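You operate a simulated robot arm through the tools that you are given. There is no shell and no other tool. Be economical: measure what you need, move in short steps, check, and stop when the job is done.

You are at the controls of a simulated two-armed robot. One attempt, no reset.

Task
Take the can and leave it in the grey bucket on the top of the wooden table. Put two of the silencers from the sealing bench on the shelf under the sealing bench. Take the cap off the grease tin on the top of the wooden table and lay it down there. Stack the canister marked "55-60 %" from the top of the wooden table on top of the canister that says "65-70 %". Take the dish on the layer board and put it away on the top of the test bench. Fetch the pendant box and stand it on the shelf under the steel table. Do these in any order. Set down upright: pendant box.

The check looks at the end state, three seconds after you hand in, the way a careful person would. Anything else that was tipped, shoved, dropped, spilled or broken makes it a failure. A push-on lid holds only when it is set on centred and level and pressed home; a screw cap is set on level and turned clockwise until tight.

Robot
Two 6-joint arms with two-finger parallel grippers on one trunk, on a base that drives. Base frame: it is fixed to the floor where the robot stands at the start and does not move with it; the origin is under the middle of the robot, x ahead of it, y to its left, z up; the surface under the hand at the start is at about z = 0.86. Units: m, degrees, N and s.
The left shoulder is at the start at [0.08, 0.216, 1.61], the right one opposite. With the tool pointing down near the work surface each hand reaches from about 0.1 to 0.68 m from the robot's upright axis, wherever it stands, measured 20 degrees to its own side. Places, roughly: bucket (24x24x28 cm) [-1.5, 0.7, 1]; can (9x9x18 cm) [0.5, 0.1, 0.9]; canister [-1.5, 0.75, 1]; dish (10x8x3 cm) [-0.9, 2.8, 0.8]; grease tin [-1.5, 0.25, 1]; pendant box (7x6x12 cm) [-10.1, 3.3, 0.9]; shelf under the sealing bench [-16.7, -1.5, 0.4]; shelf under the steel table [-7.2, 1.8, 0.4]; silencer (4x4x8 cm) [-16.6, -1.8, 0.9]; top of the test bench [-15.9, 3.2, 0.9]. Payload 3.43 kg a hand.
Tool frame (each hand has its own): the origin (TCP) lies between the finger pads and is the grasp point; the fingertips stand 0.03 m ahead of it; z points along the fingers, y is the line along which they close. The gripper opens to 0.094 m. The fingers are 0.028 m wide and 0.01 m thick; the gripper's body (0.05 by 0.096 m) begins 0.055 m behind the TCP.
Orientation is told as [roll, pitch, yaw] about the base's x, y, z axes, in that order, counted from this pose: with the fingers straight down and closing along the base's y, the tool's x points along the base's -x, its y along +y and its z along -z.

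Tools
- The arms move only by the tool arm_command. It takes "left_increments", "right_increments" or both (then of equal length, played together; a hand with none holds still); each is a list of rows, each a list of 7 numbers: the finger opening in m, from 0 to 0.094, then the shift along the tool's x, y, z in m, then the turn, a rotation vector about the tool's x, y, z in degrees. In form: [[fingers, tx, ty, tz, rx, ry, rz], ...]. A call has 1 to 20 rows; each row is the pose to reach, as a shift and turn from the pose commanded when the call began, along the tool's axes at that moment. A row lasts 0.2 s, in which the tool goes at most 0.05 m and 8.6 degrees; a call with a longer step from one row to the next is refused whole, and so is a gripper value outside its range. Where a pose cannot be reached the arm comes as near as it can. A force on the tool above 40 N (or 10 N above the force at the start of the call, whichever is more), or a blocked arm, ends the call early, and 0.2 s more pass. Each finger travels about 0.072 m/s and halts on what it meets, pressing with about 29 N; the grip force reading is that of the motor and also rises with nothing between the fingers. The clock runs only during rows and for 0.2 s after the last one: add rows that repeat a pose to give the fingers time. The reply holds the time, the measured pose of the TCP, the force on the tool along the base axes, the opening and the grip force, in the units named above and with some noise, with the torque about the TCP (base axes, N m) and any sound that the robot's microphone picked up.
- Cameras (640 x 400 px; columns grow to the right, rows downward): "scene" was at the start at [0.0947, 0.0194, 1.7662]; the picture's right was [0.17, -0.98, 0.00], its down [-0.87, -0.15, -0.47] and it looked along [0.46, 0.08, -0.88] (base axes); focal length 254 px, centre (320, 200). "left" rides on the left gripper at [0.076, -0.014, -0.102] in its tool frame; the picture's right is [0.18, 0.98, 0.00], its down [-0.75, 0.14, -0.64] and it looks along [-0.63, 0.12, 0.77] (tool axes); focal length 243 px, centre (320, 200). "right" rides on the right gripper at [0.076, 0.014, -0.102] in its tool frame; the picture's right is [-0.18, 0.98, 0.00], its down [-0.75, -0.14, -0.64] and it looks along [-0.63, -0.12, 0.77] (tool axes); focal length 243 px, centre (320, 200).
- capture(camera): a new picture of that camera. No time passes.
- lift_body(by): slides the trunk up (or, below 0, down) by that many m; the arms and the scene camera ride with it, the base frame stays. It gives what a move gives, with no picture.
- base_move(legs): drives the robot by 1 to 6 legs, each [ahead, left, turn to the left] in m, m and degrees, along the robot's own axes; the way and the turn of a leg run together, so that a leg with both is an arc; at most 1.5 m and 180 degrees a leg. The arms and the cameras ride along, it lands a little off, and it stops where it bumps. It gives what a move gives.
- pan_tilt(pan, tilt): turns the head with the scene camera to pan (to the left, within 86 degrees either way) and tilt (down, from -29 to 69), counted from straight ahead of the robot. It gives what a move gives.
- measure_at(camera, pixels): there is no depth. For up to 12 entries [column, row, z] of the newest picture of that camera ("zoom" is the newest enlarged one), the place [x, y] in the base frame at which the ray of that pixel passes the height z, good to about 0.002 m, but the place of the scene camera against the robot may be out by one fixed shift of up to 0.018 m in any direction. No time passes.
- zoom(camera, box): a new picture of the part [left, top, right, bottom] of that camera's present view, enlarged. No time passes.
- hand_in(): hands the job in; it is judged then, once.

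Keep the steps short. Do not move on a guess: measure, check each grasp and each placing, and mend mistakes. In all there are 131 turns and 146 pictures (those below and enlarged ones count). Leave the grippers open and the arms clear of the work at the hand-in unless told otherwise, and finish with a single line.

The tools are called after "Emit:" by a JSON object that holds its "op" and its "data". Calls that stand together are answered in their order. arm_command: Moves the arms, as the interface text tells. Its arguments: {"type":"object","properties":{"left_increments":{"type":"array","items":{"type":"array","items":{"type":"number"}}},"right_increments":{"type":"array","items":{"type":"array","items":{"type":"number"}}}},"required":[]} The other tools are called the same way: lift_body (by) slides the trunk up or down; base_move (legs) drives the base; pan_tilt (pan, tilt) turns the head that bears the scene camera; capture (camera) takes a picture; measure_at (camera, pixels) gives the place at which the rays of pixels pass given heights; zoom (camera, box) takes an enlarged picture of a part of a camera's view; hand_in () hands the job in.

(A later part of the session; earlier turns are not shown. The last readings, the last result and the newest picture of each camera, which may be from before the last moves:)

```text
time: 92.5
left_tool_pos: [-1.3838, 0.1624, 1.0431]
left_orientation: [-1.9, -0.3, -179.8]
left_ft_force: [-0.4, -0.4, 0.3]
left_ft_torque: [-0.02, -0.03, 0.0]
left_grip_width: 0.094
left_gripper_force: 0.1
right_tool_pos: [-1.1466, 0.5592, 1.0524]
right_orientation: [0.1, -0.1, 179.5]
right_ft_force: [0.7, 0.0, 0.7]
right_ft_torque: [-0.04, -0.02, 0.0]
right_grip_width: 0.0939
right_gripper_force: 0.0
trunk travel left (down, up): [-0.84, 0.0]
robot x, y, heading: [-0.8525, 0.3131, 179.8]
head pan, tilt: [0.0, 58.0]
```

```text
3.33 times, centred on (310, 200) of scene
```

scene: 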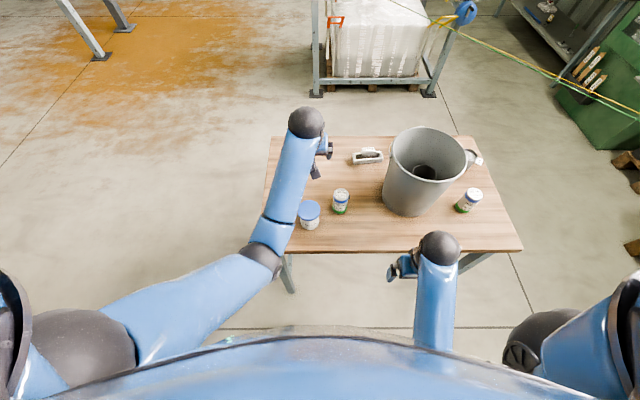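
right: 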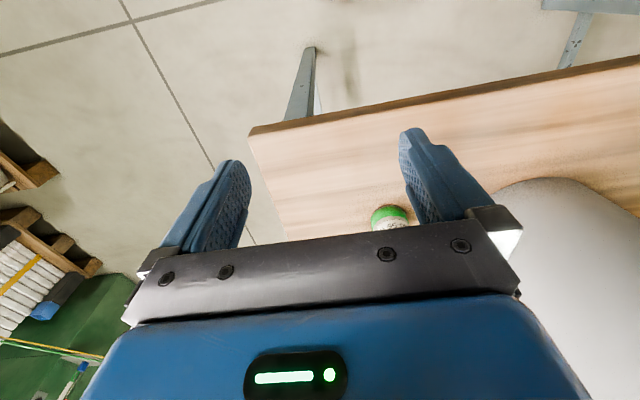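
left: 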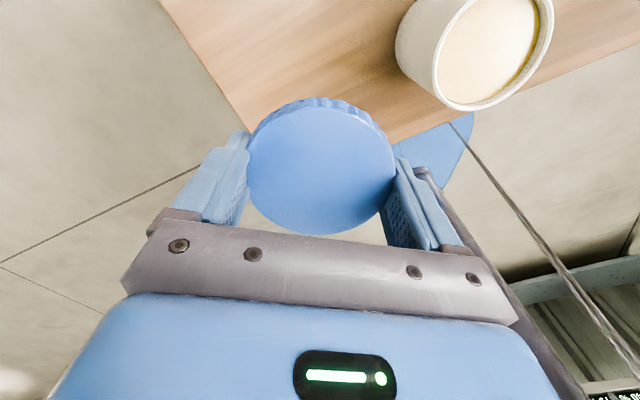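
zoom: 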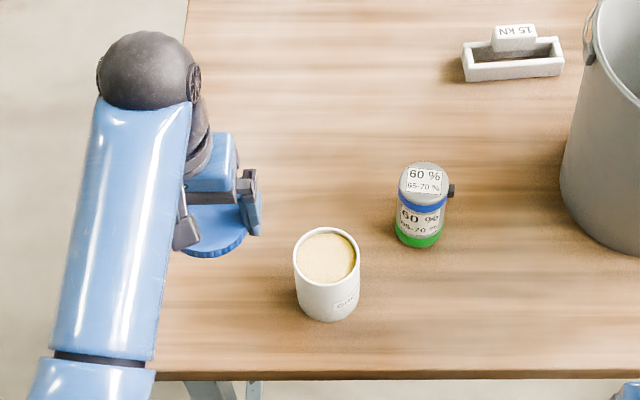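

The blue disc still looks high, next to the fingers. I'll check with the wrist camera whether the cap came up with the hand.

Emit:
{"op": "capture", "data": {"camera": "left"}}

Emit:
{"op": "zoom", "data": {"camera": "scene", "box": [250, 170, 310, 215]}}

```text
90 pictures are left
```

left: 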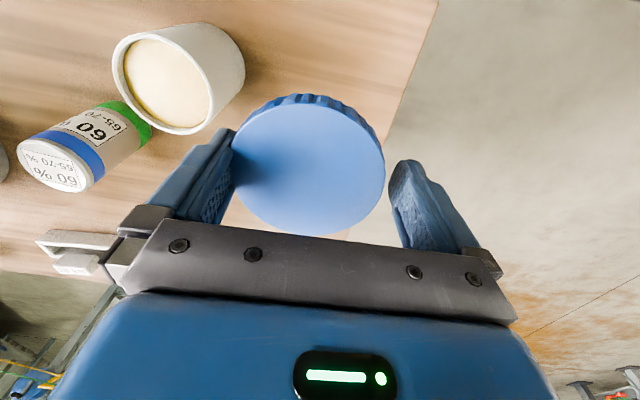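

```text
8.89 times, centred on (280, 192) of scene
```

zoom: 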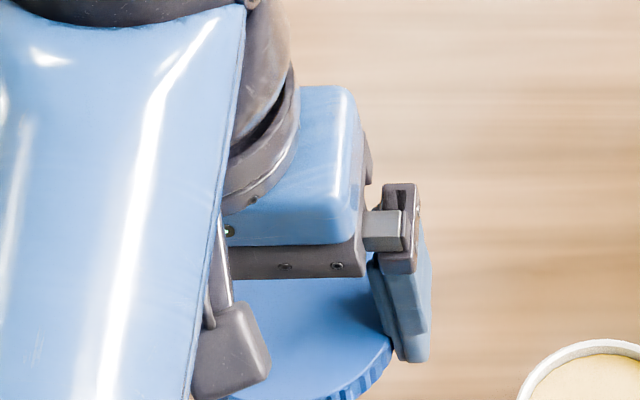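

The cap is clinging to one finger, the image-left one, and the other finger is clear of it. I'll set it on the table, twist the hand back and forth to break it loose, then rise.

Emit:
{"op": "arm_command", "data": {"left_increments": [[0.094, 0, 0, 0.05, 0, 0, 0], [0.094, 0, 0, 0.1, 0, 0, 0], [0.094, 0, 0, 0.13, 0, 0, 0], [0.094, 0, 0, 0.145, 0, 0, 0], [0.094, 0, 0, 0.15, 0, 0, 0], [0.094, 0, 0, 0.15, 0, 0, 0]]}}

Emit:
{"op": "capture", "data": {"camera": "left"}}

```text
time: 93.9
left_tool_pos: [-1.3842, 0.1671, 0.8943]
left_orientation: [-1.8, -0.3, -179.7]
left_ft_force: [0.6, -0.2, -0.3]
left_ft_torque: [0.0, 0.01, -0.03]
left_grip_width: 0.0939
left_gripper_force: 0.0
right_tool_pos: [-1.1475, 0.5587, 1.0513]
right_orientation: [0.1, -0.1, 179.5]
right_ft_force: [0.0, -0.6, 0.4]
right_ft_torque: [0.02, 0.0, 0.02]
right_grip_width: 0.094
right_gripper_force: 0.1
trunk travel left (down, up): [-0.84, 0.0]
robot x, y, heading: [-0.8554, 0.3126, 179.5]
head pan, tilt: [0.0, 58.0]
```

```text
88 pictures are left
```

left: 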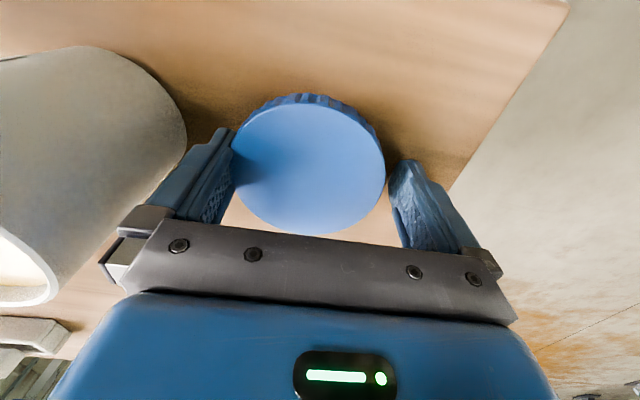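

The fingertips reach the table before the cap does, so it hangs free. I'll tilt the hand 25° so the cap's near edge touches the table and gets pushed off the finger.

Emit:
{"op": "arm_command", "data": {"left_increments": [[0.094, 0, 0, -0.03, 0, 0, 0], [0.094, 0, 0, -0.03, 0, -8, 0], [0.094, 0, 0, -0.03, 0, -16, 0], [0.094, 0, 0, -0.03, 0, -25, 0], [0.094, 0, 0, -0.015, 0, -25, 0], [0.094, 0, 0, -0.005, 0, -25, 0], [0.094, 0, 0, 0.0, 0, -25, 0], [0.094, 0, 0, 0.003, 0, -25, 0], [0.094, 0, 0, 0.003, 0, -25, 0]]}}

Emit:
{"op": "capture", "data": {"camera": "left"}}

```text
refused: row 4 steps farther than a row can; nothing moved
```

```text
87 pictures are left
```

left: 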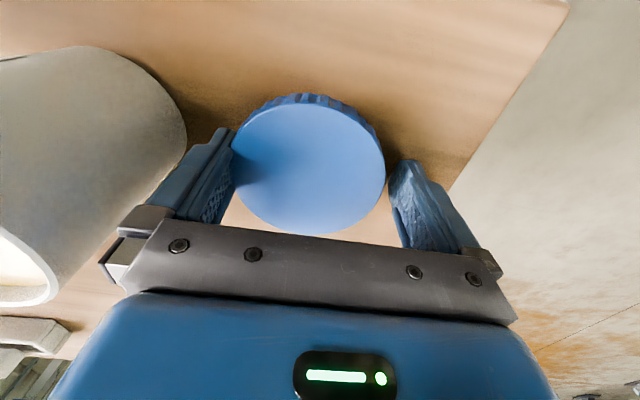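

One step was 9°, above the limit. I'll resend with the rotation spread over more rows.

Emit:
{"op": "arm_command", "data": {"left_increments": [[0.094, 0, 0, -0.03, 0, 0, 0], [0.094, 0, 0, -0.03, 0, -8, 0], [0.094, 0, 0, -0.03, 0, -16, 0], [0.094, 0, 0, -0.03, 0, -24, 0], [0.094, 0, 0, -0.015, 0, -25, 0], [0.094, 0, 0, -0.005, 0, -25, 0], [0.094, 0, 0, 0.0, 0, -25, 0], [0.094, 0, 0, 0.003, 0, -25, 0], [0.094, 0, 0, 0.003, 0, -25, 0]]}}

Emit:
{"op": "capture", "data": {"camera": "left"}}

```text
time: 95.9
left_tool_pos: [-1.3839, 0.1658, 0.8934]
left_orientation: [-1.9, -25.9, -178.9]
left_ft_force: [1.3, -5.7, 29.2]
left_ft_torque: [-1.66, -0.06, 0.09]
left_grip_width: 0.0939
left_gripper_force: 0.1
right_tool_pos: [-1.144, 0.5596, 1.0536]
right_orientation: [0.1, -0.3, 179.7]
right_ft_force: [-0.3, 1.4, 1.0]
right_ft_torque: [0.02, 0.01, 0.01]
right_grip_width: 0.0941
right_gripper_force: 0.0
trunk travel left (down, up): [-0.84, 0.0]
robot x, y, heading: [-0.8576, 0.3088, 179.8]
head pan, tilt: [0.0, 58.0]
```

```text
86 pictures are left
```

left: 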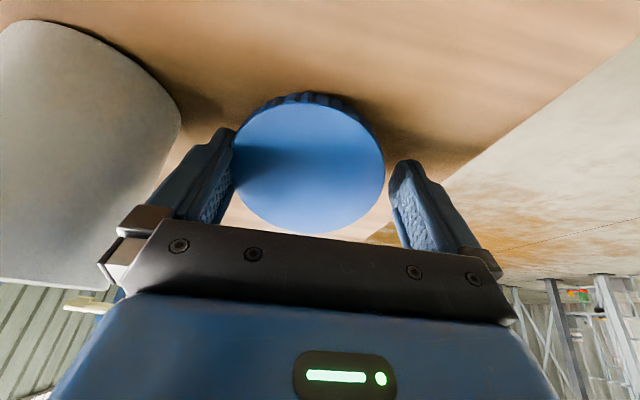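

The torque shows the empty fingertip touched first: the hand is rolled 1.9° and the cap is thin. I'll raise, tilt to about 45° with a small roll correction, and press again so the cap edge meets the table.

Emit:
{"op": "arm_command", "data": {"left_increments": [[0.094, -0.0175, 0, -0.036, 0, 0, 0], [0.094, -0.0175, 0, -0.036, -2, -7, 0], [0.094, -0.0175, 0, -0.036, -4, -14, 0], [0.094, -0.0175, 0, -0.036, -5, -20, 0], [0.094, -0.0088, 0, -0.018, -5, -20, 0], [0.094, -0.0044, 0, -0.009, -5, -20, 0], [0.094, -0.0015, 0, -0.003, -5, -20, 0], [0.094, 0, 0, 0, -5, -20, 0], [0.094, 0, 0, 0, -5, -20, 0]]}}

Emit:
{"op": "capture", "data": {"camera": "left"}}

```text
time: 97.9
left_tool_pos: [-1.3849, 0.1668, 0.8935]
left_orientation: [2.9, -45.6, -179.0]
left_ft_force: [2.3, -0.6, 12.3]
left_ft_torque: [0.53, 0.1, -0.06]
left_grip_width: 0.093
left_gripper_force: 0.1
right_tool_pos: [-1.1451, 0.5604, 1.0513]
right_orientation: [0.0, -0.1, 179.7]
right_ft_force: [-0.5, 0.3, 0.2]
right_ft_torque: [-0.01, 0.0, 0.0]
right_grip_width: 0.0939
right_gripper_force: 0.0
trunk travel left (down, up): [-0.84, 0.0]
robot x, y, heading: [-0.8566, 0.3142, 179.7]
head pan, tilt: [0.0, 58.0]
```

```text
85 pictures are left
```

left: 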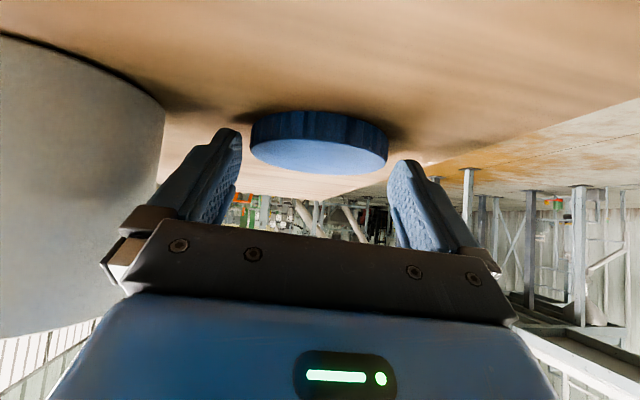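

The cap broke free and lies flat on the table. I'll withdraw straight back along the tool axis.

Emit:
{"op": "arm_command", "data": {"left_increments": [[0.094, 0, 0, -0.015, 0, 0, 0], [0.094, 0, 0, -0.05, 0, 0, 0], [0.094, 0, 0, -0.09, 0, 0, 0], [0.094, -0.03, 0, -0.12, 0, 0, 0], [0.094, -0.06, 0, -0.15, 0, 0, 0], [0.094, -0.06, 0, -0.15, 0, 0, 0]]}}

Emit:
{"op": "zoom", "data": {"camera": "scene", "box": [230, 140, 430, 260]}}

```text
time: 99.3
left_tool_pos: [-1.3184, 0.1769, 1.039]
left_orientation: [3.3, -45.4, -179.1]
left_ft_force: [-0.2, -0.4, 0.6]
left_ft_torque: [0.01, 0.0, 0.02]
left_grip_width: 0.094
left_gripper_force: 0.1
right_tool_pos: [-1.1462, 0.5592, 1.0525]
right_orientation: [0.1, -0.2, 179.6]
right_ft_force: [0.0, -1.1, 0.1]
right_ft_torque: [0.02, -0.02, -0.01]
right_grip_width: 0.094
right_gripper_force: 0.1
trunk travel left (down, up): [-0.84, 0.0]
robot x, y, heading: [-0.8552, 0.3118, 179.8]
head pan, tilt: [0.0, 58.0]
```

```text
3.20 times, centred on (330, 200) of scene
```

zoom: 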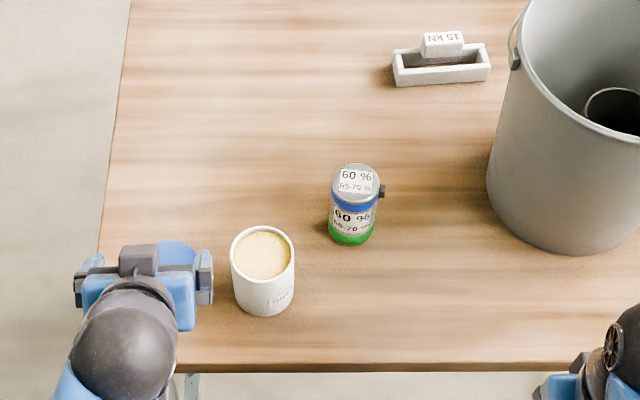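

The cap is laid down and the tin stands open. Next is the 55-60 % canister behind the bucket. I'll drive around the left end of the table to its far side and face it.

Emit:
{"op": "base_move", "data": {"legs": [[-0.2, 0, 0], [0, 0.95, 0], [1.5, 0, 0], [0, 0, -180], [0, 1.26, 0]]}}

Emit:
{"op": "pan_tilt", "data": {"pan": 5, "tilt": 50}}

Emit:
{"op": "capture", "data": {"camera": "scene"}}

```text
time: 122.8
left_tool_pos: [-1.6535, 0.053, 1.0377]
left_orientation: [3.7, -45.0, -2.8]
left_ft_force: [0.5, 0.1, 0.3]
left_ft_torque: [0.02, 0.01, 0.06]
left_grip_width: 0.0939
left_gripper_force: 0.1
right_tool_pos: [-1.8485, -0.3196, 1.0501]
right_orientation: [0.3, 0.0, -3.7]
right_ft_force: [0.4, -0.5, -0.1]
right_ft_torque: [0.01, -0.02, 0.0]
right_grip_width: 0.0938
right_gripper_force: 0.1
trunk travel left (down, up): [-0.84, 0.0]
robot x, y, heading: [-2.1295, -0.0498, -3.4]
head pan, tilt: [0.0, 58.0]
stopped in leg 5: the robot was blocked; the commanded pose is now the measured one
```

```text
time: 123.5
left_tool_pos: [-1.6563, 0.0567, 1.0394]
left_orientation: [3.4, -45.1, -2.6]
left_ft_force: [0.2, -0.4, 0.0]
left_ft_torque: [0.0, 0.0, -0.02]
left_grip_width: 0.094
left_gripper_force: 0.0
right_tool_pos: [-1.8509, -0.3146, 1.0529]
right_orientation: [0.1, -0.1, -3.8]
right_ft_force: [0.5, -0.1, -0.2]
right_ft_torque: [0.01, 0.02, 0.01]
right_grip_width: 0.0939
right_gripper_force: 0.1
trunk travel left (down, up): [-0.84, 0.0]
robot x, y, heading: [-2.1312, -0.0474, -3.8]
head pan, tilt: [5.0, 50.0]
```

```text
83 pictures are left
```

scene: 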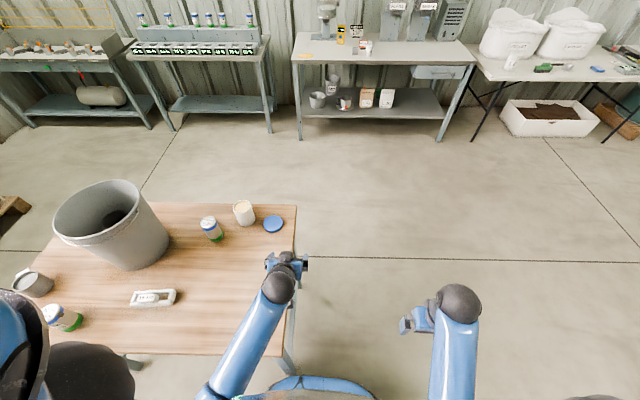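

I misjudged x, and the base touched the table corner at x = -2.13. Everything is still standing. I'll back off, straighten the heading, and slide over.

Emit:
{"op": "base_move", "data": {"legs": [[-0.05, -0.1, 0], [-0.4, 0, 3.6], [0, 0.8, 0]]}}

Emit:
{"op": "pan_tilt", "data": {"pan": 5, "tilt": 45}}

Emit:
{"op": "capture", "data": {"camera": "scene"}}

```text
time: 130.8
left_tool_pos: [-2.1159, 0.8179, 1.0389]
left_orientation: [3.3, -45.2, 0.8]
left_ft_force: [-0.2, -0.7, -0.2]
left_ft_torque: [0.02, 0.02, -0.01]
left_grip_width: 0.0941
left_gripper_force: 0.0
right_tool_pos: [-2.2891, 0.4343, 1.0528]
right_orientation: [0.2, -0.3, -0.4]
right_ft_force: [0.2, -0.3, 0.0]
right_ft_torque: [-0.01, 0.0, 0.01]
right_grip_width: 0.0938
right_gripper_force: 0.0
trunk travel left (down, up): [-0.84, 0.0]
robot x, y, heading: [-2.5807, 0.6844, -0.5]
head pan, tilt: [5.0, 50.0]
```

```text
time: 131.4
left_tool_pos: [-2.1164, 0.8175, 1.0399]
left_orientation: [3.3, -45.2, 0.7]
left_ft_force: [0.2, 0.0, 0.2]
left_ft_torque: [-0.02, 0.02, 0.03]
left_grip_width: 0.094
left_gripper_force: 0.1
right_tool_pos: [-2.2907, 0.4344, 1.0508]
right_orientation: [0.1, -0.1, -0.5]
right_ft_force: [-0.8, 0.2, -0.2]
right_ft_torque: [-0.02, 0.01, 0.02]
right_grip_width: 0.0938
right_gripper_force: 0.0
trunk travel left (down, up): [-0.84, 0.0]
robot x, y, heading: [-2.5787, 0.6877, -0.4]
head pan, tilt: [5.0, 45.0]
```

```text
82 pictures are left
```

scene: 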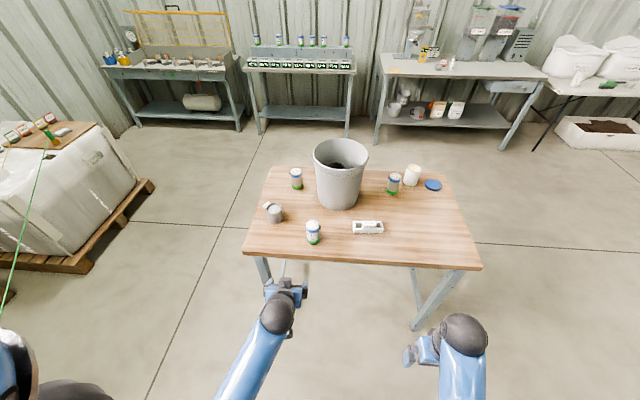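

The target canister is at (313,232). I'll zoom in and measure it.

Emit:
{"op": "zoom", "data": {"camera": "scene", "box": [290, 205, 338, 250]}}

Emit:
{"op": "measure_at", "data": {"camera": "scene", "pixels": [[314, 240, 0.86], [313, 224, 0.96], [244, 250, 0.86], [481, 265, 0.86], [339, 205, 0.86]]}}

```text
8.89 times, centred on (314, 228) of scene
```

zoom: 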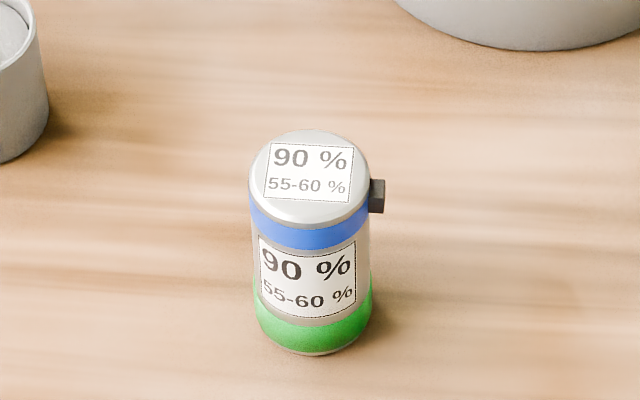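

```text
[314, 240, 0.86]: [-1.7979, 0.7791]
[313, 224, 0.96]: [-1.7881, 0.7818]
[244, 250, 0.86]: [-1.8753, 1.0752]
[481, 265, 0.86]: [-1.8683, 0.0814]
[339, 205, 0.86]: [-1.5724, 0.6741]
```

The label "55-60 %" is confirmed. A dark clip sits on its -y side, so I'll close the fingers along x. First I'll drive 0.28 ahead, then bring the left hand tool-down above it.

Emit:
{"op": "base_move", "data": {"legs": [[0.28, 0, 0]]}}

Emit:
{"op": "arm_command", "data": {"left_increments": [[0.094, -0.02, -0.015, 0, 0, 8, 0], [0.094, -0.04, -0.03, 0, 0, 16, 0], [0.094, -0.05, -0.0425, 0, 0, 24, 0], [0.094, -0.05, -0.0425, 0, -1, 32, 0], [0.094, -0.05, -0.0425, 0, -2, 40, 0], [0.094, -0.05, -0.0425, 0, -3, 45, 0], [0.094, -0.05, -0.0425, 0, -3, 45, 0]]}}

Emit:
{"op": "capture", "data": {"camera": "left"}}

```text
time: 133.4
left_tool_pos: [-1.8419, 0.8161, 1.0401]
left_orientation: [3.2, -45.4, 0.9]
left_ft_force: [-0.6, -0.1, -0.2]
left_ft_torque: [0.01, -0.03, 0.0]
left_grip_width: 0.0941
left_gripper_force: 0.0
right_tool_pos: [-2.0139, 0.4324, 1.0535]
right_orientation: [0.0, -0.3, -0.5]
right_ft_force: [-0.2, -0.1, 0.9]
right_ft_torque: [0.0, -0.02, 0.0]
right_grip_width: 0.0939
right_gripper_force: 0.1
trunk travel left (down, up): [-0.84, 0.0]
robot x, y, heading: [-2.3051, 0.677, -0.5]
head pan, tilt: [5.0, 45.0]
```

```text
time: 135.0
left_tool_pos: [-1.7972, 0.774, 1.0633]
left_orientation: [4.9, -0.5, 4.2]
left_ft_force: [0.4, 0.2, -1.0]
left_ft_torque: [0.0, 0.05, -0.01]
left_grip_width: 0.094
left_gripper_force: 0.1
left hand out of reach, approached as far as the arm can: row 6, 7
right_tool_pos: [-2.0117, 0.4325, 1.0526]
right_orientation: [0.0, -0.2, -0.5]
right_ft_force: [0.5, 0.5, -0.3]
right_ft_torque: [-0.04, -0.02, 0.02]
right_grip_width: 0.0938
right_gripper_force: 0.1
trunk travel left (down, up): [-0.84, 0.0]
robot x, y, heading: [-2.304, 0.6821, -0.4]
head pan, tilt: [5.0, 45.0]
```

```text
80 pictures are left
```

left: 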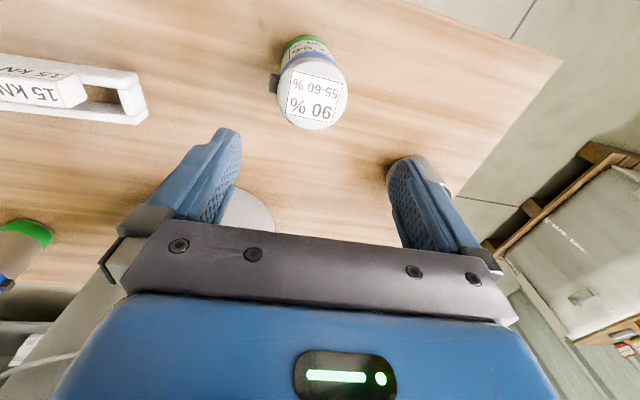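

I'm measuring the canister top, and I'll correct the 4.9° roll.

Emit:
{"op": "measure_at", "data": {"camera": "left", "pixels": [[277, 95, 0.96], [349, 95, 0.96], [313, 131, 0.96], [313, 60, 0.96], [287, 50, 0.86], [325, 42, 0.86], [300, 36, 0.86]]}}

```text
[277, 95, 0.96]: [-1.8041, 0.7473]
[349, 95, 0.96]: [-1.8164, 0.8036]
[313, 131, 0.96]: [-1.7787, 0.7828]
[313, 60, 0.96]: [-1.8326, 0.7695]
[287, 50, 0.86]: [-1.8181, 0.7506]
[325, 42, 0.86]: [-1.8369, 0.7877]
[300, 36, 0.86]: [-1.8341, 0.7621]
```

The top is centred at (-1.808, 0.776), dia about 0.057, height 0.10. I'll level the hand, centre it, then rotate 90° so it closes along x.

Emit:
{"op": "arm_command", "data": {"left_increments": [[0.094, 0.011, 0.002, 0.005, 4.9, 0, 0], [0.094, 0.011, 0.002, 0.005, 4.9, 0.5, 0]]}}

Emit:
{"op": "arm_command", "data": {"left_increments": [[0.094, 0, 0, 0, 0, 0, 8.5], [0.094, 0, 0, 0, 0, 0, 17], [0.094, 0, 0, 0, 0, 0, 25.5], [0.094, 0, 0, 0, 0, 0, 34], [0.094, 0, 0, 0, 0, 0, 42.5], [0.094, 0, 0, 0, 0, 0, 51], [0.094, 0, 0, 0, 0, 0, 59.5], [0.094, 0, 0, 0, 0, 0, 68], [0.094, 0, 0, 0, 0, 0, 76.5], [0.094, 0, 0, 0, 0, 0, 85], [0.094, 0, 0, 0, 0, 0, 92], [0.094, 0, 0, 0, 0, 0, 92]]}}

Emit:
{"op": "capture", "data": {"camera": "left"}}

```text
time: 135.6
left_tool_pos: [-1.8079, 0.7741, 1.0582]
left_orientation: [0.0, 0.3, 4.2]
left_ft_force: [0.8, -1.0, 0.4]
left_ft_torque: [-0.02, 0.0, 0.02]
left_grip_width: 0.0944
left_gripper_force: 0.0
right_tool_pos: [-2.0126, 0.4333, 1.0526]
right_orientation: [0.1, -0.2, -0.5]
right_ft_force: [0.0, 0.9, -1.1]
right_ft_torque: [0.01, 0.01, -0.01]
right_grip_width: 0.094
right_gripper_force: 0.1
trunk travel left (down, up): [-0.84, 0.0]
robot x, y, heading: [-2.3034, 0.6841, -0.2]
head pan, tilt: [5.0, 45.0]
```

```text
time: 138.2
left_tool_pos: [-1.8079, 0.7754, 1.0575]
left_orientation: [-0.2, -0.1, -87.8]
left_ft_force: [0.0, -0.5, -1.0]
left_ft_torque: [0.01, 0.01, -0.02]
left_grip_width: 0.0939
left_gripper_force: 0.1
right_tool_pos: [-2.0117, 0.434, 1.0524]
right_orientation: [0.0, -0.2, -0.6]
right_ft_force: [0.0, -0.7, 0.9]
right_ft_torque: [-0.01, 0.02, 0.01]
right_grip_width: 0.0939
right_gripper_force: 0.0
trunk travel left (down, up): [-0.84, 0.0]
robot x, y, heading: [-2.3058, 0.6821, -0.5]
head pan, tilt: [5.0, 45.0]
```

```text
79 pictures are left
```

left: 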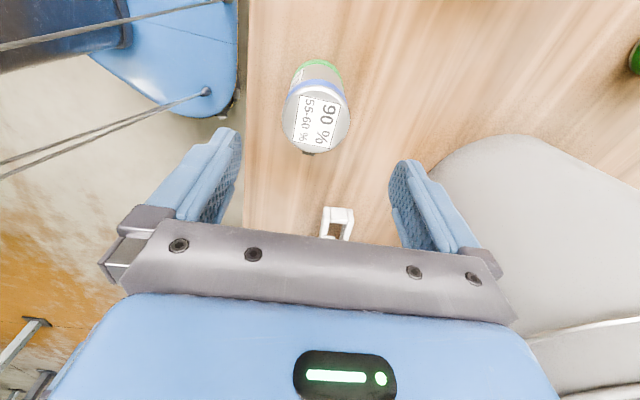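

The canister is centred between the fingers (316 against a midpoint of about 316). I'll descend to z = 0.925 and close.

Emit:
{"op": "arm_command", "data": {"left_increments": [[0.094, 0, 0, 0.04, 0, 0, 0], [0.094, 0, 0, 0.08, 0, 0, 0], [0.094, 0, 0, 0.115, 0, 0, 0], [0.094, 0, 0, 0.1325, 0, 0, 0], [0.094, 0, 0, 0.1325, 0, 0, 0], [0.07, 0, 0, 0.1325, 0, 0, 0], [0.05, 0, 0, 0.1325, 0, 0, 0], [0.045, 0, 0, 0.1325, 0, 0, 0], [0.045, 0, 0, 0.1325, 0, 0, 0]]}}

Emit:
{"op": "arm_command", "data": {"left_increments": [[0.045, 0, 0, -0.04, 0, 0, 0], [0.045, 0, 0, -0.08, 0, 0, 0], [0.045, 0, 0, -0.12, 0, 0, 0], [0.045, 0, 0, -0.13, 0, 0, 0], [0.045, 0, 0, -0.13, 0, 0, 0]]}}

Emit:
{"op": "capture", "data": {"camera": "left"}}

```text
time: 140.2
left_tool_pos: [-1.8078, 0.7759, 0.9258]
left_orientation: [-0.2, 0.1, -87.8]
left_ft_force: [-0.6, -0.5, -1.1]
left_ft_torque: [-0.02, 0.02, 0.01]
left_grip_width: 0.0575
left_gripper_force: 28.9
right_tool_pos: [-2.0128, 0.4333, 1.053]
right_orientation: [0.0, -0.3, -0.5]
right_ft_force: [-0.8, 1.0, -0.7]
right_ft_torque: [0.0, 0.01, -0.02]
right_grip_width: 0.0937
right_gripper_force: 0.0
trunk travel left (down, up): [-0.84, 0.0]
robot x, y, heading: [-2.3043, 0.6799, -0.2]
head pan, tilt: [5.0, 45.0]
```

```text
time: 141.4
left_tool_pos: [-1.805, 0.7733, 1.0544]
left_orientation: [-0.2, 0.0, -87.8]
left_ft_force: [-0.2, 0.5, -2.8]
left_ft_torque: [-0.01, -0.02, 0.03]
left_grip_width: 0.0572
left_gripper_force: 29.2
right_tool_pos: [-2.0132, 0.4332, 1.0529]
right_orientation: [0.0, -0.2, -0.4]
right_ft_force: [0.0, 0.0, 0.3]
right_ft_torque: [-0.05, 0.03, 0.0]
right_grip_width: 0.0942
right_gripper_force: 0.1
trunk travel left (down, up): [-0.84, 0.0]
robot x, y, heading: [-2.3007, 0.6891, -0.5]
head pan, tilt: [5.0, 45.0]
```

```text
78 pictures are left
```

left: 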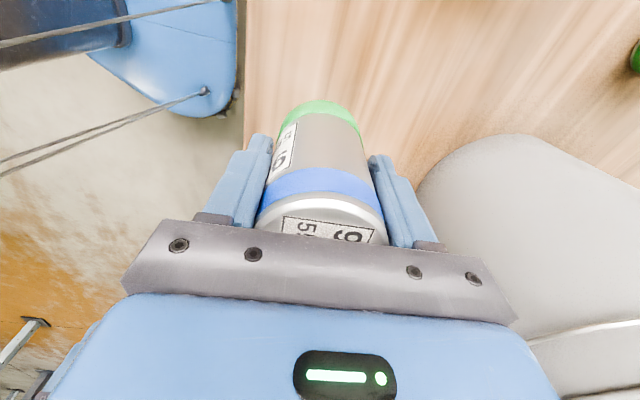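

The canister is held firmly at 0.057. I'll drive back around the left end of the table to its near side.

Emit:
{"op": "base_move", "data": {"legs": [[-0.35, 0, 0.4], [0, -1.35, 0], [1.0, 0, 0], [1.0, 0, 0], [0, 0, 180], [0, -1.2, 0]]}}

Emit:
{"op": "pan_tilt", "data": {"pan": 5, "tilt": 52}}

Emit:
{"op": "capture", "data": {"camera": "scene"}}

```text
time: 172.5
left_tool_pos: [-1.1718, 0.458, 1.0537]
left_orientation: [-0.2, 0.0, 93.5]
left_ft_force: [-1.1, -0.3, -2.5]
left_ft_torque: [0.03, -0.02, 0.03]
left_grip_width: 0.0556
left_gripper_force: 29.2
right_tool_pos: [-0.9736, 0.8021, 1.0523]
right_orientation: [-0.1, -0.2, -179.3]
right_ft_force: [-1.1, 0.3, 0.1]
right_ft_torque: [-0.01, 0.02, 0.02]
right_grip_width: 0.0936
right_gripper_force: 0.0
trunk travel left (down, up): [-0.84, 0.0]
robot x, y, heading: [-0.6774, 0.5583, -179.3]
head pan, tilt: [5.0, 45.0]
```

```text
time: 173.2
left_tool_pos: [-1.1724, 0.4583, 1.0551]
left_orientation: [-0.1, -0.1, 93.4]
left_ft_force: [0.0, -0.4, -3.2]
left_ft_torque: [0.01, -0.01, 0.02]
left_grip_width: 0.0559
left_gripper_force: 28.7
right_tool_pos: [-0.9736, 0.8023, 1.0511]
right_orientation: [0.0, -0.2, -179.3]
right_ft_force: [0.4, -1.0, 0.4]
right_ft_torque: [0.0, -0.01, 0.04]
right_grip_width: 0.094
right_gripper_force: 0.0
trunk travel left (down, up): [-0.84, 0.0]
robot x, y, heading: [-0.6784, 0.5594, -178.9]
head pan, tilt: [5.0, 52.0]
```

```text
77 pictures are left
```

scene: 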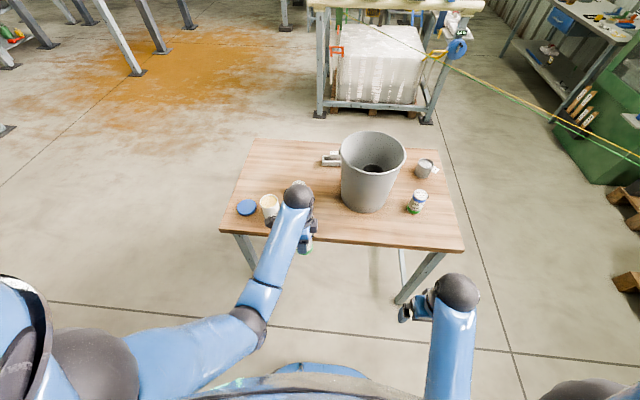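

I'm holding the canister behind the wooden table's near edge. I'll drive ahead 0.28 so the hand is beside the lower canister, then measure it with the wrist camera.

Emit:
{"op": "base_move", "data": {"legs": [[0.28, 0, 0]]}}

Emit:
{"op": "capture", "data": {"camera": "left"}}

Emit:
{"op": "zoom", "data": {"camera": "scene", "box": [220, 150, 380, 270]}}

```text
time: 175.2
left_tool_pos: [-1.446, 0.4577, 1.0568]
left_orientation: [0.1, 0.0, 93.3]
left_ft_force: [0.7, 0.2, -1.5]
left_ft_torque: [-0.02, 0.03, -0.02]
left_grip_width: 0.0556
left_gripper_force: 29.7
right_tool_pos: [-1.2469, 0.7998, 1.0528]
right_orientation: [0.1, -0.3, -179.5]
right_ft_force: [0.3, -0.4, -0.2]
right_ft_torque: [-0.04, 0.04, -0.01]
right_grip_width: 0.0941
right_gripper_force: 0.1
trunk travel left (down, up): [-0.84, 0.0]
robot x, y, heading: [-0.9516, 0.5558, -179.4]
head pan, tilt: [5.0, 52.0]
```

```text
76 pictures are left
```

left: 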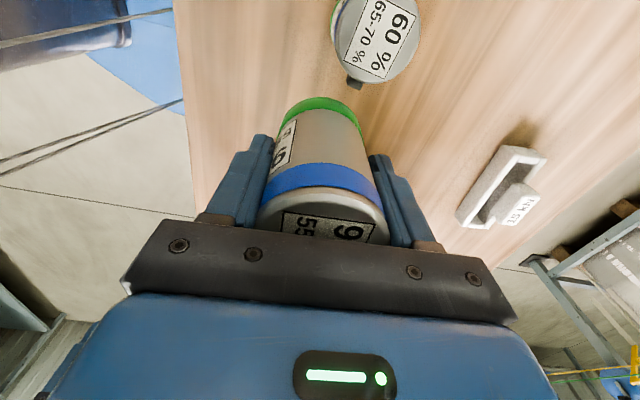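

```text
3.33 times, centred on (300, 210) of scene
```

zoom: 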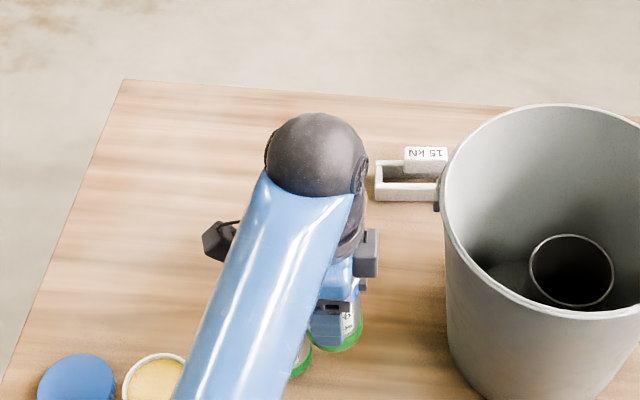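

The lower canister's top shows at about (377,40). I'll measure it.

Emit:
{"op": "measure_at", "data": {"camera": "left", "pixels": [[376, 84, 0.96], [420, 38, 0.96], [335, 40, 0.96], [407, 72, 0.96], [345, 70, 0.96], [376, 40, 0.96], [411, 12, 0.96]]}}

```text
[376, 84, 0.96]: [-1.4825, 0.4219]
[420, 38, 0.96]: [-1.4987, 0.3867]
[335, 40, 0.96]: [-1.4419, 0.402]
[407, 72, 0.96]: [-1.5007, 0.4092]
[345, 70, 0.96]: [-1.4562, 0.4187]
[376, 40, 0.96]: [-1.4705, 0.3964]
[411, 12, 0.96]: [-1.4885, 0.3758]
```

I'll check where the held canister's axis lies relative to the TCP, using its top edge at z ≈ 1.09.

Emit:
{"op": "measure_at", "data": {"camera": "left", "pixels": [[322, 188, 1.09], [322, 188, 1.085], [258, 215, 1.09], [387, 215, 1.09], [318, 97, 0.99]]}}

```text
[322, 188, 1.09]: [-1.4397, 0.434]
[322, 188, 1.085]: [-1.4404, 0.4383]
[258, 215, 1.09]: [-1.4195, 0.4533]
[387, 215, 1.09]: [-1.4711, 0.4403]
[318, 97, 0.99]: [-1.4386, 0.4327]
```

The held canister's axis is at about (-1.446, 0.4615), and the target is (-1.472, 0.3965). I'll shift by (-0.026, -0.065) and check from the scene camera.

Emit:
{"op": "arm_command", "data": {"left_increments": [[0.045, 0.02, 0.01, 0, 0, 0, 0], [0.045, 0.04, 0.02, 0, 0, 0, 0], [0.045, 0.0634, 0.0297, 0, 0, 0, 0], [0.045, 0.0634, 0.0297, 0, 0, 0, 0]]}}

Emit:
{"op": "zoom", "data": {"camera": "scene", "box": [240, 190, 340, 265]}}

Emit:
{"op": "capture", "data": {"camera": "right"}}

```text
time: 176.2
left_tool_pos: [-1.4761, 0.3913, 1.0541]
left_orientation: [-0.3, 0.2, 93.3]
left_ft_force: [-0.6, 0.4, -1.9]
left_ft_torque: [-0.05, -0.03, -0.02]
left_grip_width: 0.0557
left_gripper_force: 28.7
right_tool_pos: [-1.2495, 0.8012, 1.0531]
right_orientation: [0.0, -0.2, -179.4]
right_ft_force: [0.3, -0.1, 0.1]
right_ft_torque: [-0.04, -0.05, -0.01]
right_grip_width: 0.0938
right_gripper_force: 0.0
trunk travel left (down, up): [-0.84, 0.0]
robot x, y, heading: [-0.9566, 0.5599, -179.1]
head pan, tilt: [5.0, 52.0]
```

```text
5.33 times, centred on (290, 228) of scene
```

zoom: 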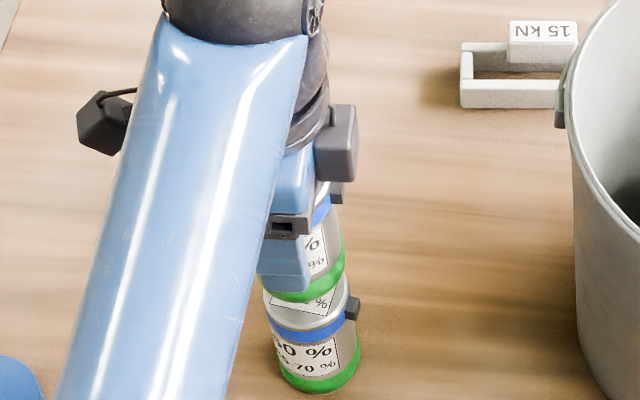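

```text
73 pictures are left
```

right: 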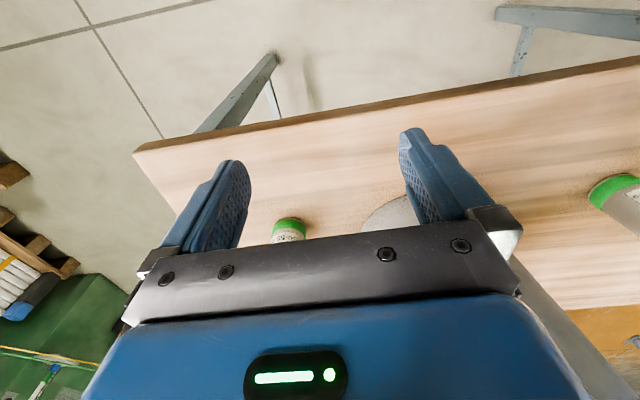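

The lateral alignment looks good within about 2 mm. I'll lower gently towards contact.

Emit:
{"op": "arm_command", "data": {"left_increments": [[0.045, 0, 0, 0.01, 0, 0, 0], [0.045, 0, 0, 0.018, 0, 0, 0], [0.045, 0, 0, 0.021, 0, 0, 0], [0.045, 0, 0, 0.023, 0, 0, 0], [0.045, 0, 0, 0.023, 0, 0, 0]]}}

Emit:
{"op": "zoom", "data": {"camera": "scene", "box": [270, 220, 320, 265]}}

```text
time: 177.3
left_tool_pos: [-1.4752, 0.3911, 1.034]
left_orientation: [0.2, 0.2, 93.3]
left_ft_force: [-2.3, -2.8, 23.0]
left_ft_torque: [-0.39, -0.03, -0.04]
left_grip_width: 0.0557
left_gripper_force: 29.1
right_tool_pos: [-1.2475, 0.8003, 1.053]
right_orientation: [0.0, -0.2, -179.4]
right_ft_force: [-0.5, 0.3, 0.7]
right_ft_torque: [0.05, -0.02, 0.02]
right_grip_width: 0.0941
right_gripper_force: 0.1
trunk travel left (down, up): [-0.84, 0.0]
robot x, y, heading: [-0.9541, 0.5564, -179.0]
head pan, tilt: [5.0, 52.0]
```

```text
8.89 times, centred on (295, 242) of scene
```

zoom: 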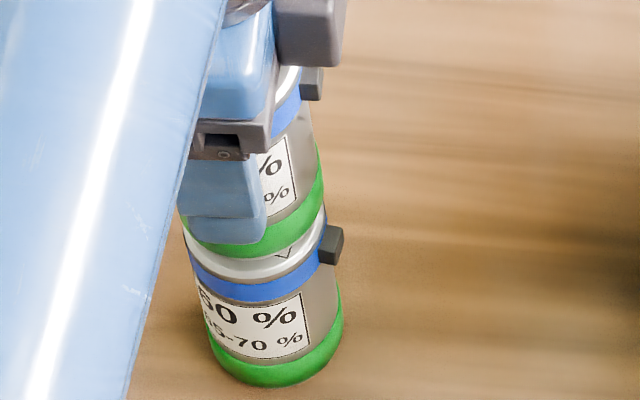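

There's firm contact at z = 1.034, and the upper canister sits squarely on the lower one in the view. I'll ease the pressure by 1.5 mm, then open slowly.

Emit:
{"op": "arm_command", "data": {"left_increments": [[0.045, 0, 0, -0.001, 0, 0, 0], [0.045, 0, 0, -0.002, 0, 0, 0], [0.045, 0, 0, -0.002, 0, 0, 0]]}}

```text
time: 178.2
left_tool_pos: [-1.4756, 0.3914, 1.0355]
left_orientation: [-0.2, 0.0, 93.3]
left_ft_force: [-5.9, -2.5, 13.7]
left_ft_torque: [-0.16, 0.7, 0.07]
left_grip_width: 0.0556
left_gripper_force: 29.2
right_tool_pos: [-1.2497, 0.8012, 1.0516]
right_orientation: [0.0, -0.1, -179.4]
right_ft_force: [0.6, 0.3, -0.2]
right_ft_torque: [0.03, 0.0, 0.0]
right_grip_width: 0.0941
right_gripper_force: 0.2
trunk travel left (down, up): [-0.84, 0.0]
robot x, y, heading: [-0.9536, 0.5561, -179.1]
head pan, tilt: [5.0, 52.0]
```

There's still 13.7 N of contact and some sideways load. I'll ease another 2.5 mm.

Emit:
{"op": "arm_command", "data": {"left_increments": [[0.045, 0, 0, -0.001, 0, 0, 0], [0.045, 0, 0, -0.0025, 0, 0, 0], [0.045, 0, 0, -0.0025, 0, 0, 0]]}}

Emit:
{"op": "zoom", "data": {"camera": "scene", "box": [270, 220, 320, 265]}}

```text
time: 178.9
left_tool_pos: [-1.4749, 0.3924, 1.0352]
left_orientation: [-0.4, 0.0, 93.3]
left_ft_force: [-0.6, 0.0, -2.5]
left_ft_torque: [-0.01, 0.02, -0.01]
left_grip_width: 0.0557
left_gripper_force: 28.9
right_tool_pos: [-1.2507, 0.8003, 1.0511]
right_orientation: [0.0, -0.1, -179.4]
right_ft_force: [-0.2, 0.3, 1.1]
right_ft_torque: [0.02, -0.04, 0.0]
right_grip_width: 0.0937
right_gripper_force: 0.0
trunk travel left (down, up): [-0.84, 0.0]
robot x, y, heading: [-0.9538, 0.5568, -179.5]
head pan, tilt: [5.0, 52.0]
```

```text
8.89 times, centred on (295, 242) of scene
```

zoom: 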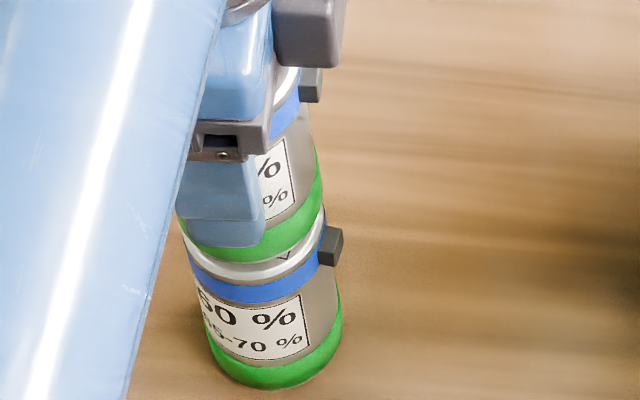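

It's hovering just free. The upper canister is offset about 3 mm away from me, which is small. I'll shift it 2 mm back, touch down, and open.

Emit:
{"op": "arm_command", "data": {"left_increments": [[0.045, -0.001, -0.0022, 0, 0, 0, 0], [0.045, -0.001, -0.0022, 0.0012, 0, 0, 0], [0.045, -0.001, -0.0022, 0.0012, 0, 0, 0], [0.06, -0.001, -0.0022, 0.0012, 0, 0, 0], [0.075, -0.001, -0.0022, 0.0012, 0, 0, 0], [0.094, -0.001, -0.0022, 0.0012, 0, 0, 0], [0.094, -0.001, -0.0022, 0.0012, 0, 0, 0], [0.094, -0.001, -0.0022, 0.0012, 0, 0, 0]]}}

Emit:
{"op": "capture", "data": {"camera": "left"}}

Emit:
{"op": "zoom", "data": {"camera": "scene", "box": [260, 200, 340, 270]}}

```text
time: 180.8
left_tool_pos: [-1.4752, 0.3924, 1.0353]
left_orientation: [-0.2, 0.1, 93.3]
left_ft_force: [0.0, 1.1, 0.1]
left_ft_torque: [0.04, 0.0, -0.01]
left_grip_width: 0.0939
left_gripper_force: 0.0
right_tool_pos: [-1.2503, 0.8002, 1.0527]
right_orientation: [0.0, -0.1, -179.4]
right_ft_force: [0.5, -0.1, 0.7]
right_ft_torque: [-0.01, 0.0, 0.01]
right_grip_width: 0.094
right_gripper_force: 0.1
trunk travel left (down, up): [-0.84, 0.0]
robot x, y, heading: [-0.95, 0.5538, -179.7]
head pan, tilt: [5.0, 52.0]
```

```text
70 pictures are left
```

left: 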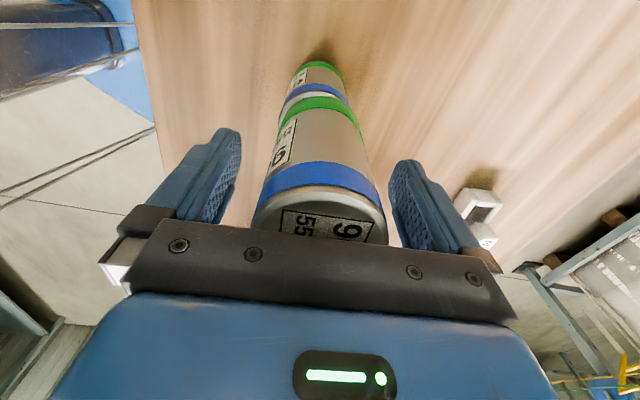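

```text
5.71 times, centred on (300, 235) of scene
```

zoom: 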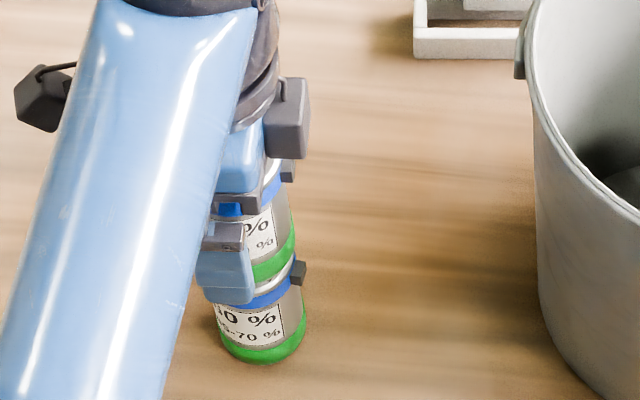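

The stack stands straight, with the fingers clear on both sides. I'll raise 2 cm, then slide the hand out sideways towards -y, between the open fingers, palm above the top.

Emit:
{"op": "arm_command", "data": {"left_increments": [[0.094, 0, 0, -0.01, 0, 0, 0], [0.094, 0, 0, -0.02, 0, 0, 0], [0.094, 0.02, 0, -0.02, 0, 0, 0], [0.094, 0.045, 0, -0.02, 0, 0, 0], [0.094, 0.08, 0, -0.02, 0, 0, 0], [0.094, 0.11, 0, -0.02, 0, 0, 0], [0.094, 0.11, -0.04, -0.02, 0, 0, 0], [0.094, 0.11, -0.08, -0.02, 0, 0, 0], [0.094, 0.11, -0.08, -0.02, 0, 0, 0]]}}

Emit:
{"op": "zoom", "data": {"camera": "scene", "box": [220, 170, 380, 280]}}

```text
time: 182.8
left_tool_pos: [-1.3894, 0.2885, 1.0462]
left_orientation: [0.1, 0.1, 93.3]
left_ft_force: [0.3, -0.7, 0.2]
left_ft_torque: [0.03, 0.01, 0.03]
left_grip_width: 0.0939
left_gripper_force: 0.1
left hand out of reach, approached as far as the arm can: row 8, 9
right_tool_pos: [-1.2502, 0.8006, 1.0524]
right_orientation: [0.0, -0.1, -179.3]
right_ft_force: [-0.8, -0.1, -0.4]
right_ft_torque: [0.04, -0.02, -0.01]
right_grip_width: 0.0942
right_gripper_force: 0.0
trunk travel left (down, up): [-0.84, 0.0]
robot x, y, heading: [-0.9542, 0.5572, -179.4]
head pan, tilt: [5.0, 52.0]
```

```text
3.64 times, centred on (300, 225) of scene
```

zoom: 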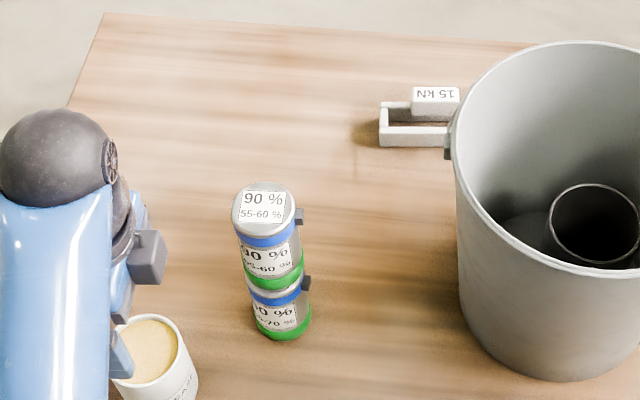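

The stack is done: 90 % (55-60 %) on top of 60 % (65-70 %). Next is the dish. I'll back off, turn right to face +y, drive up to the layer board, rewind the left wrist, and look.

Emit:
{"op": "base_move", "data": {"legs": [[-0.3, 0, 0], [0, 0, -90], [1.15, 0.05, 0]]}}

Emit:
{"op": "arm_command", "data": {"left_increments": [[0.094, 0, 0, 0, 0, 0, -8.5], [0.094, 0, 0, 0, 0, 0, -17], [0.094, 0, 0, 0, 0, 0, -25.5], [0.094, 0, 0, 0, 0, 0, -34], [0.094, 0, 0, 0, 0, 0, -42.5], [0.094, 0, 0, 0, 0, 0, -51], [0.094, 0, 0, 0, 0, 0, -59.5], [0.094, 0, 0, 0, 0, 0, -68], [0.094, 0, 0, 0, 0, 0, -76.5], [0.094, 0, 0, 0, 0, 0, -85], [0.094, 0, 0, 0, 0, 0, -87], [0.094, 0, 0, 0, 0, 0, -87]]}}

Emit:
{"op": "pan_tilt", "data": {"pan": 5, "tilt": 42}}

Emit:
{"op": "capture", "data": {"camera": "scene"}}

```text
time: 194.0
left_tool_pos: [-1.0282, 2.1266, 1.0455]
left_orientation: [0.1, 0.2, 5.3]
left_ft_force: [-0.4, 0.1, -0.6]
left_ft_torque: [0.03, 0.01, 0.02]
left_grip_width: 0.0943
left_gripper_force: 0.0
right_tool_pos: [-0.5116, 2.0053, 1.0528]
right_orientation: [0.0, -0.1, 92.5]
right_ft_force: [-1.1, 0.5, -0.4]
right_ft_torque: [-0.02, 0.06, -0.02]
right_grip_width: 0.0942
right_gripper_force: 0.0
trunk travel left (down, up): [-0.84, 0.0]
robot x, y, heading: [-0.7434, 1.6987, 92.7]
head pan, tilt: [5.0, 52.0]
```

```text
time: 196.6
left_tool_pos: [-1.03, 2.1287, 1.0444]
left_orientation: [0.1, 0.0, 92.3]
left_ft_force: [0.1, -0.4, -0.2]
left_ft_torque: [0.04, 0.03, -0.01]
left_grip_width: 0.0942
left_gripper_force: 0.0
right_tool_pos: [-0.5128, 2.0069, 1.0523]
right_orientation: [-0.1, -0.2, 92.4]
right_ft_force: [-0.2, -1.1, -0.2]
right_ft_torque: [-0.01, -0.01, -0.02]
right_grip_width: 0.0939
right_gripper_force: 0.1
trunk travel left (down, up): [-0.84, 0.0]
robot x, y, heading: [-0.7454, 1.7059, 92.5]
head pan, tilt: [5.0, 52.0]
```

```text
time: 197.3
left_tool_pos: [-1.0293, 2.128, 1.0454]
left_orientation: [0.1, 0.0, 92.2]
left_ft_force: [-0.5, 0.2, -0.2]
left_ft_torque: [-0.03, -0.01, 0.0]
left_grip_width: 0.094
left_gripper_force: 0.1
right_tool_pos: [-0.5116, 2.0078, 1.053]
right_orientation: [0.0, -0.1, 92.5]
right_ft_force: [0.4, 0.4, 0.6]
right_ft_torque: [-0.02, -0.01, 0.01]
right_grip_width: 0.0942
right_gripper_force: 0.0
trunk travel left (down, up): [-0.84, 0.0]
robot x, y, heading: [-0.7424, 1.7003, 92.4]
head pan, tilt: [5.0, 42.0]
```

```text
67 pictures are left
```

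scene: 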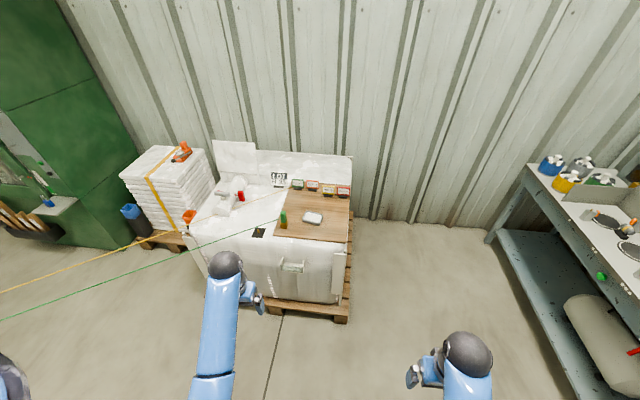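

The dish is at (313,218). There are strings running left from the board area. I'll zoom in and measure.

Emit:
{"op": "zoom", "data": {"camera": "scene", "box": [220, 160, 380, 260]}}

Emit:
{"op": "measure_at", "data": {"camera": "scene", "pixels": [[313, 218, 0.82], [302, 218, 0.82], [324, 218, 0.82], [283, 228, 0.8], [273, 238, 0.8], [346, 242, 0.8], [348, 322, 0.0]]}}

```text
4.00 times, centred on (300, 210) of scene
```

zoom: 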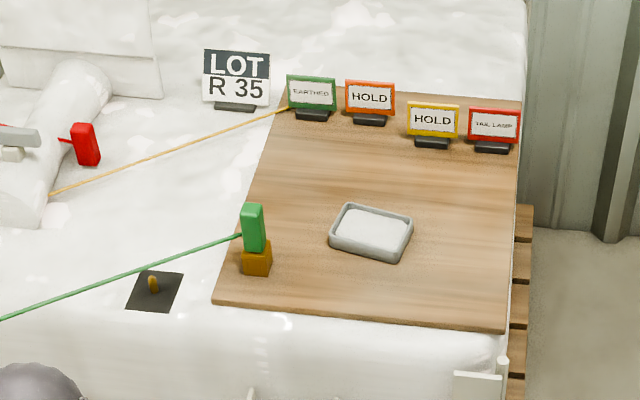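

```text
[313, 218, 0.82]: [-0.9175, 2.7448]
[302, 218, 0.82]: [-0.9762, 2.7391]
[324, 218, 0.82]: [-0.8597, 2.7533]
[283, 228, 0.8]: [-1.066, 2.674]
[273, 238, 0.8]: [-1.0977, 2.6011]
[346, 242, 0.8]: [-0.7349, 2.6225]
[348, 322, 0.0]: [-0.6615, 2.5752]
```

The dish, an open tray, is at about (-0.917, 2.745). The strings start further left at the green flag, so the left hand can come straight in. I'll drive 0.47 ahead and place the left hand above the dish.

Emit:
{"op": "base_move", "data": {"legs": [[0.47, 0, -2.4]]}}

Emit:
{"op": "arm_command", "data": {"left_increments": [[0.094, -0.02, -0.035, -0.005, 0, 0, 0], [0.094, -0.04, -0.07, -0.005, 0, 0, 0], [0.094, -0.065, -0.105, -0.005, 0, 0, 0], [0.094, -0.1, -0.115, -0.005, 0, 0, 0], [0.094, -0.13, -0.115, -0.005, 0, 0, 0], [0.094, -0.13, -0.115, -0.005, 0, 0, 0]]}}

Emit:
{"op": "capture", "data": {"camera": "left"}}

```text
time: 200.1
left_tool_pos: [-1.0244, 2.6006, 1.0461]
left_orientation: [0.1, -0.1, 90.1]
left_ft_force: [0.0, 0.0, 0.2]
left_ft_torque: [-0.01, 0.02, 0.02]
left_grip_width: 0.0939
left_gripper_force: 0.2
right_tool_pos: [-0.512, 2.4604, 1.0527]
right_orientation: [-0.1, -0.3, 90.4]
right_ft_force: [-0.1, -0.6, 0.4]
right_ft_torque: [0.02, 0.03, 0.02]
right_grip_width: 0.0942
right_gripper_force: 0.0
trunk travel left (down, up): [-0.84, 0.0]
robot x, y, heading: [-0.7567, 2.1686, 90.7]
head pan, tilt: [5.0, 42.0]
```

```text
time: 201.5
left_tool_pos: [-0.9109, 2.734, 1.0499]
left_orientation: [0.1, 0.0, 90.0]
left_ft_force: [-0.1, -0.8, -0.2]
left_ft_torque: [0.03, 0.01, -0.01]
left_grip_width: 0.094
left_gripper_force: 0.1
right_tool_pos: [-0.5125, 2.4622, 1.0522]
right_orientation: [0.0, -0.2, 90.4]
right_ft_force: [1.0, -0.2, -0.2]
right_ft_torque: [-0.02, -0.04, 0.0]
right_grip_width: 0.094
right_gripper_force: 0.1
trunk travel left (down, up): [-0.84, 0.0]
robot x, y, heading: [-0.7556, 2.1685, 90.4]
head pan, tilt: [5.0, 42.0]
```

```text
65 pictures are left
```

left: 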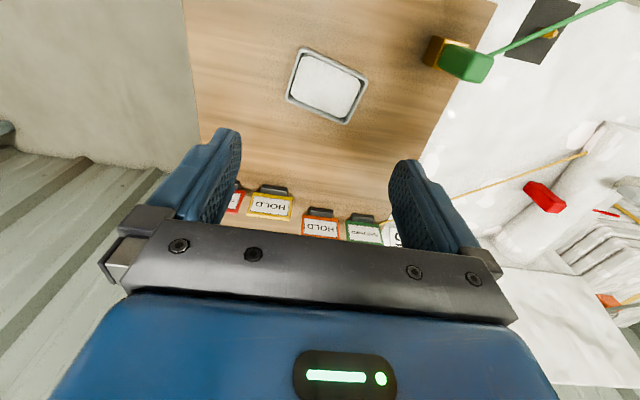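

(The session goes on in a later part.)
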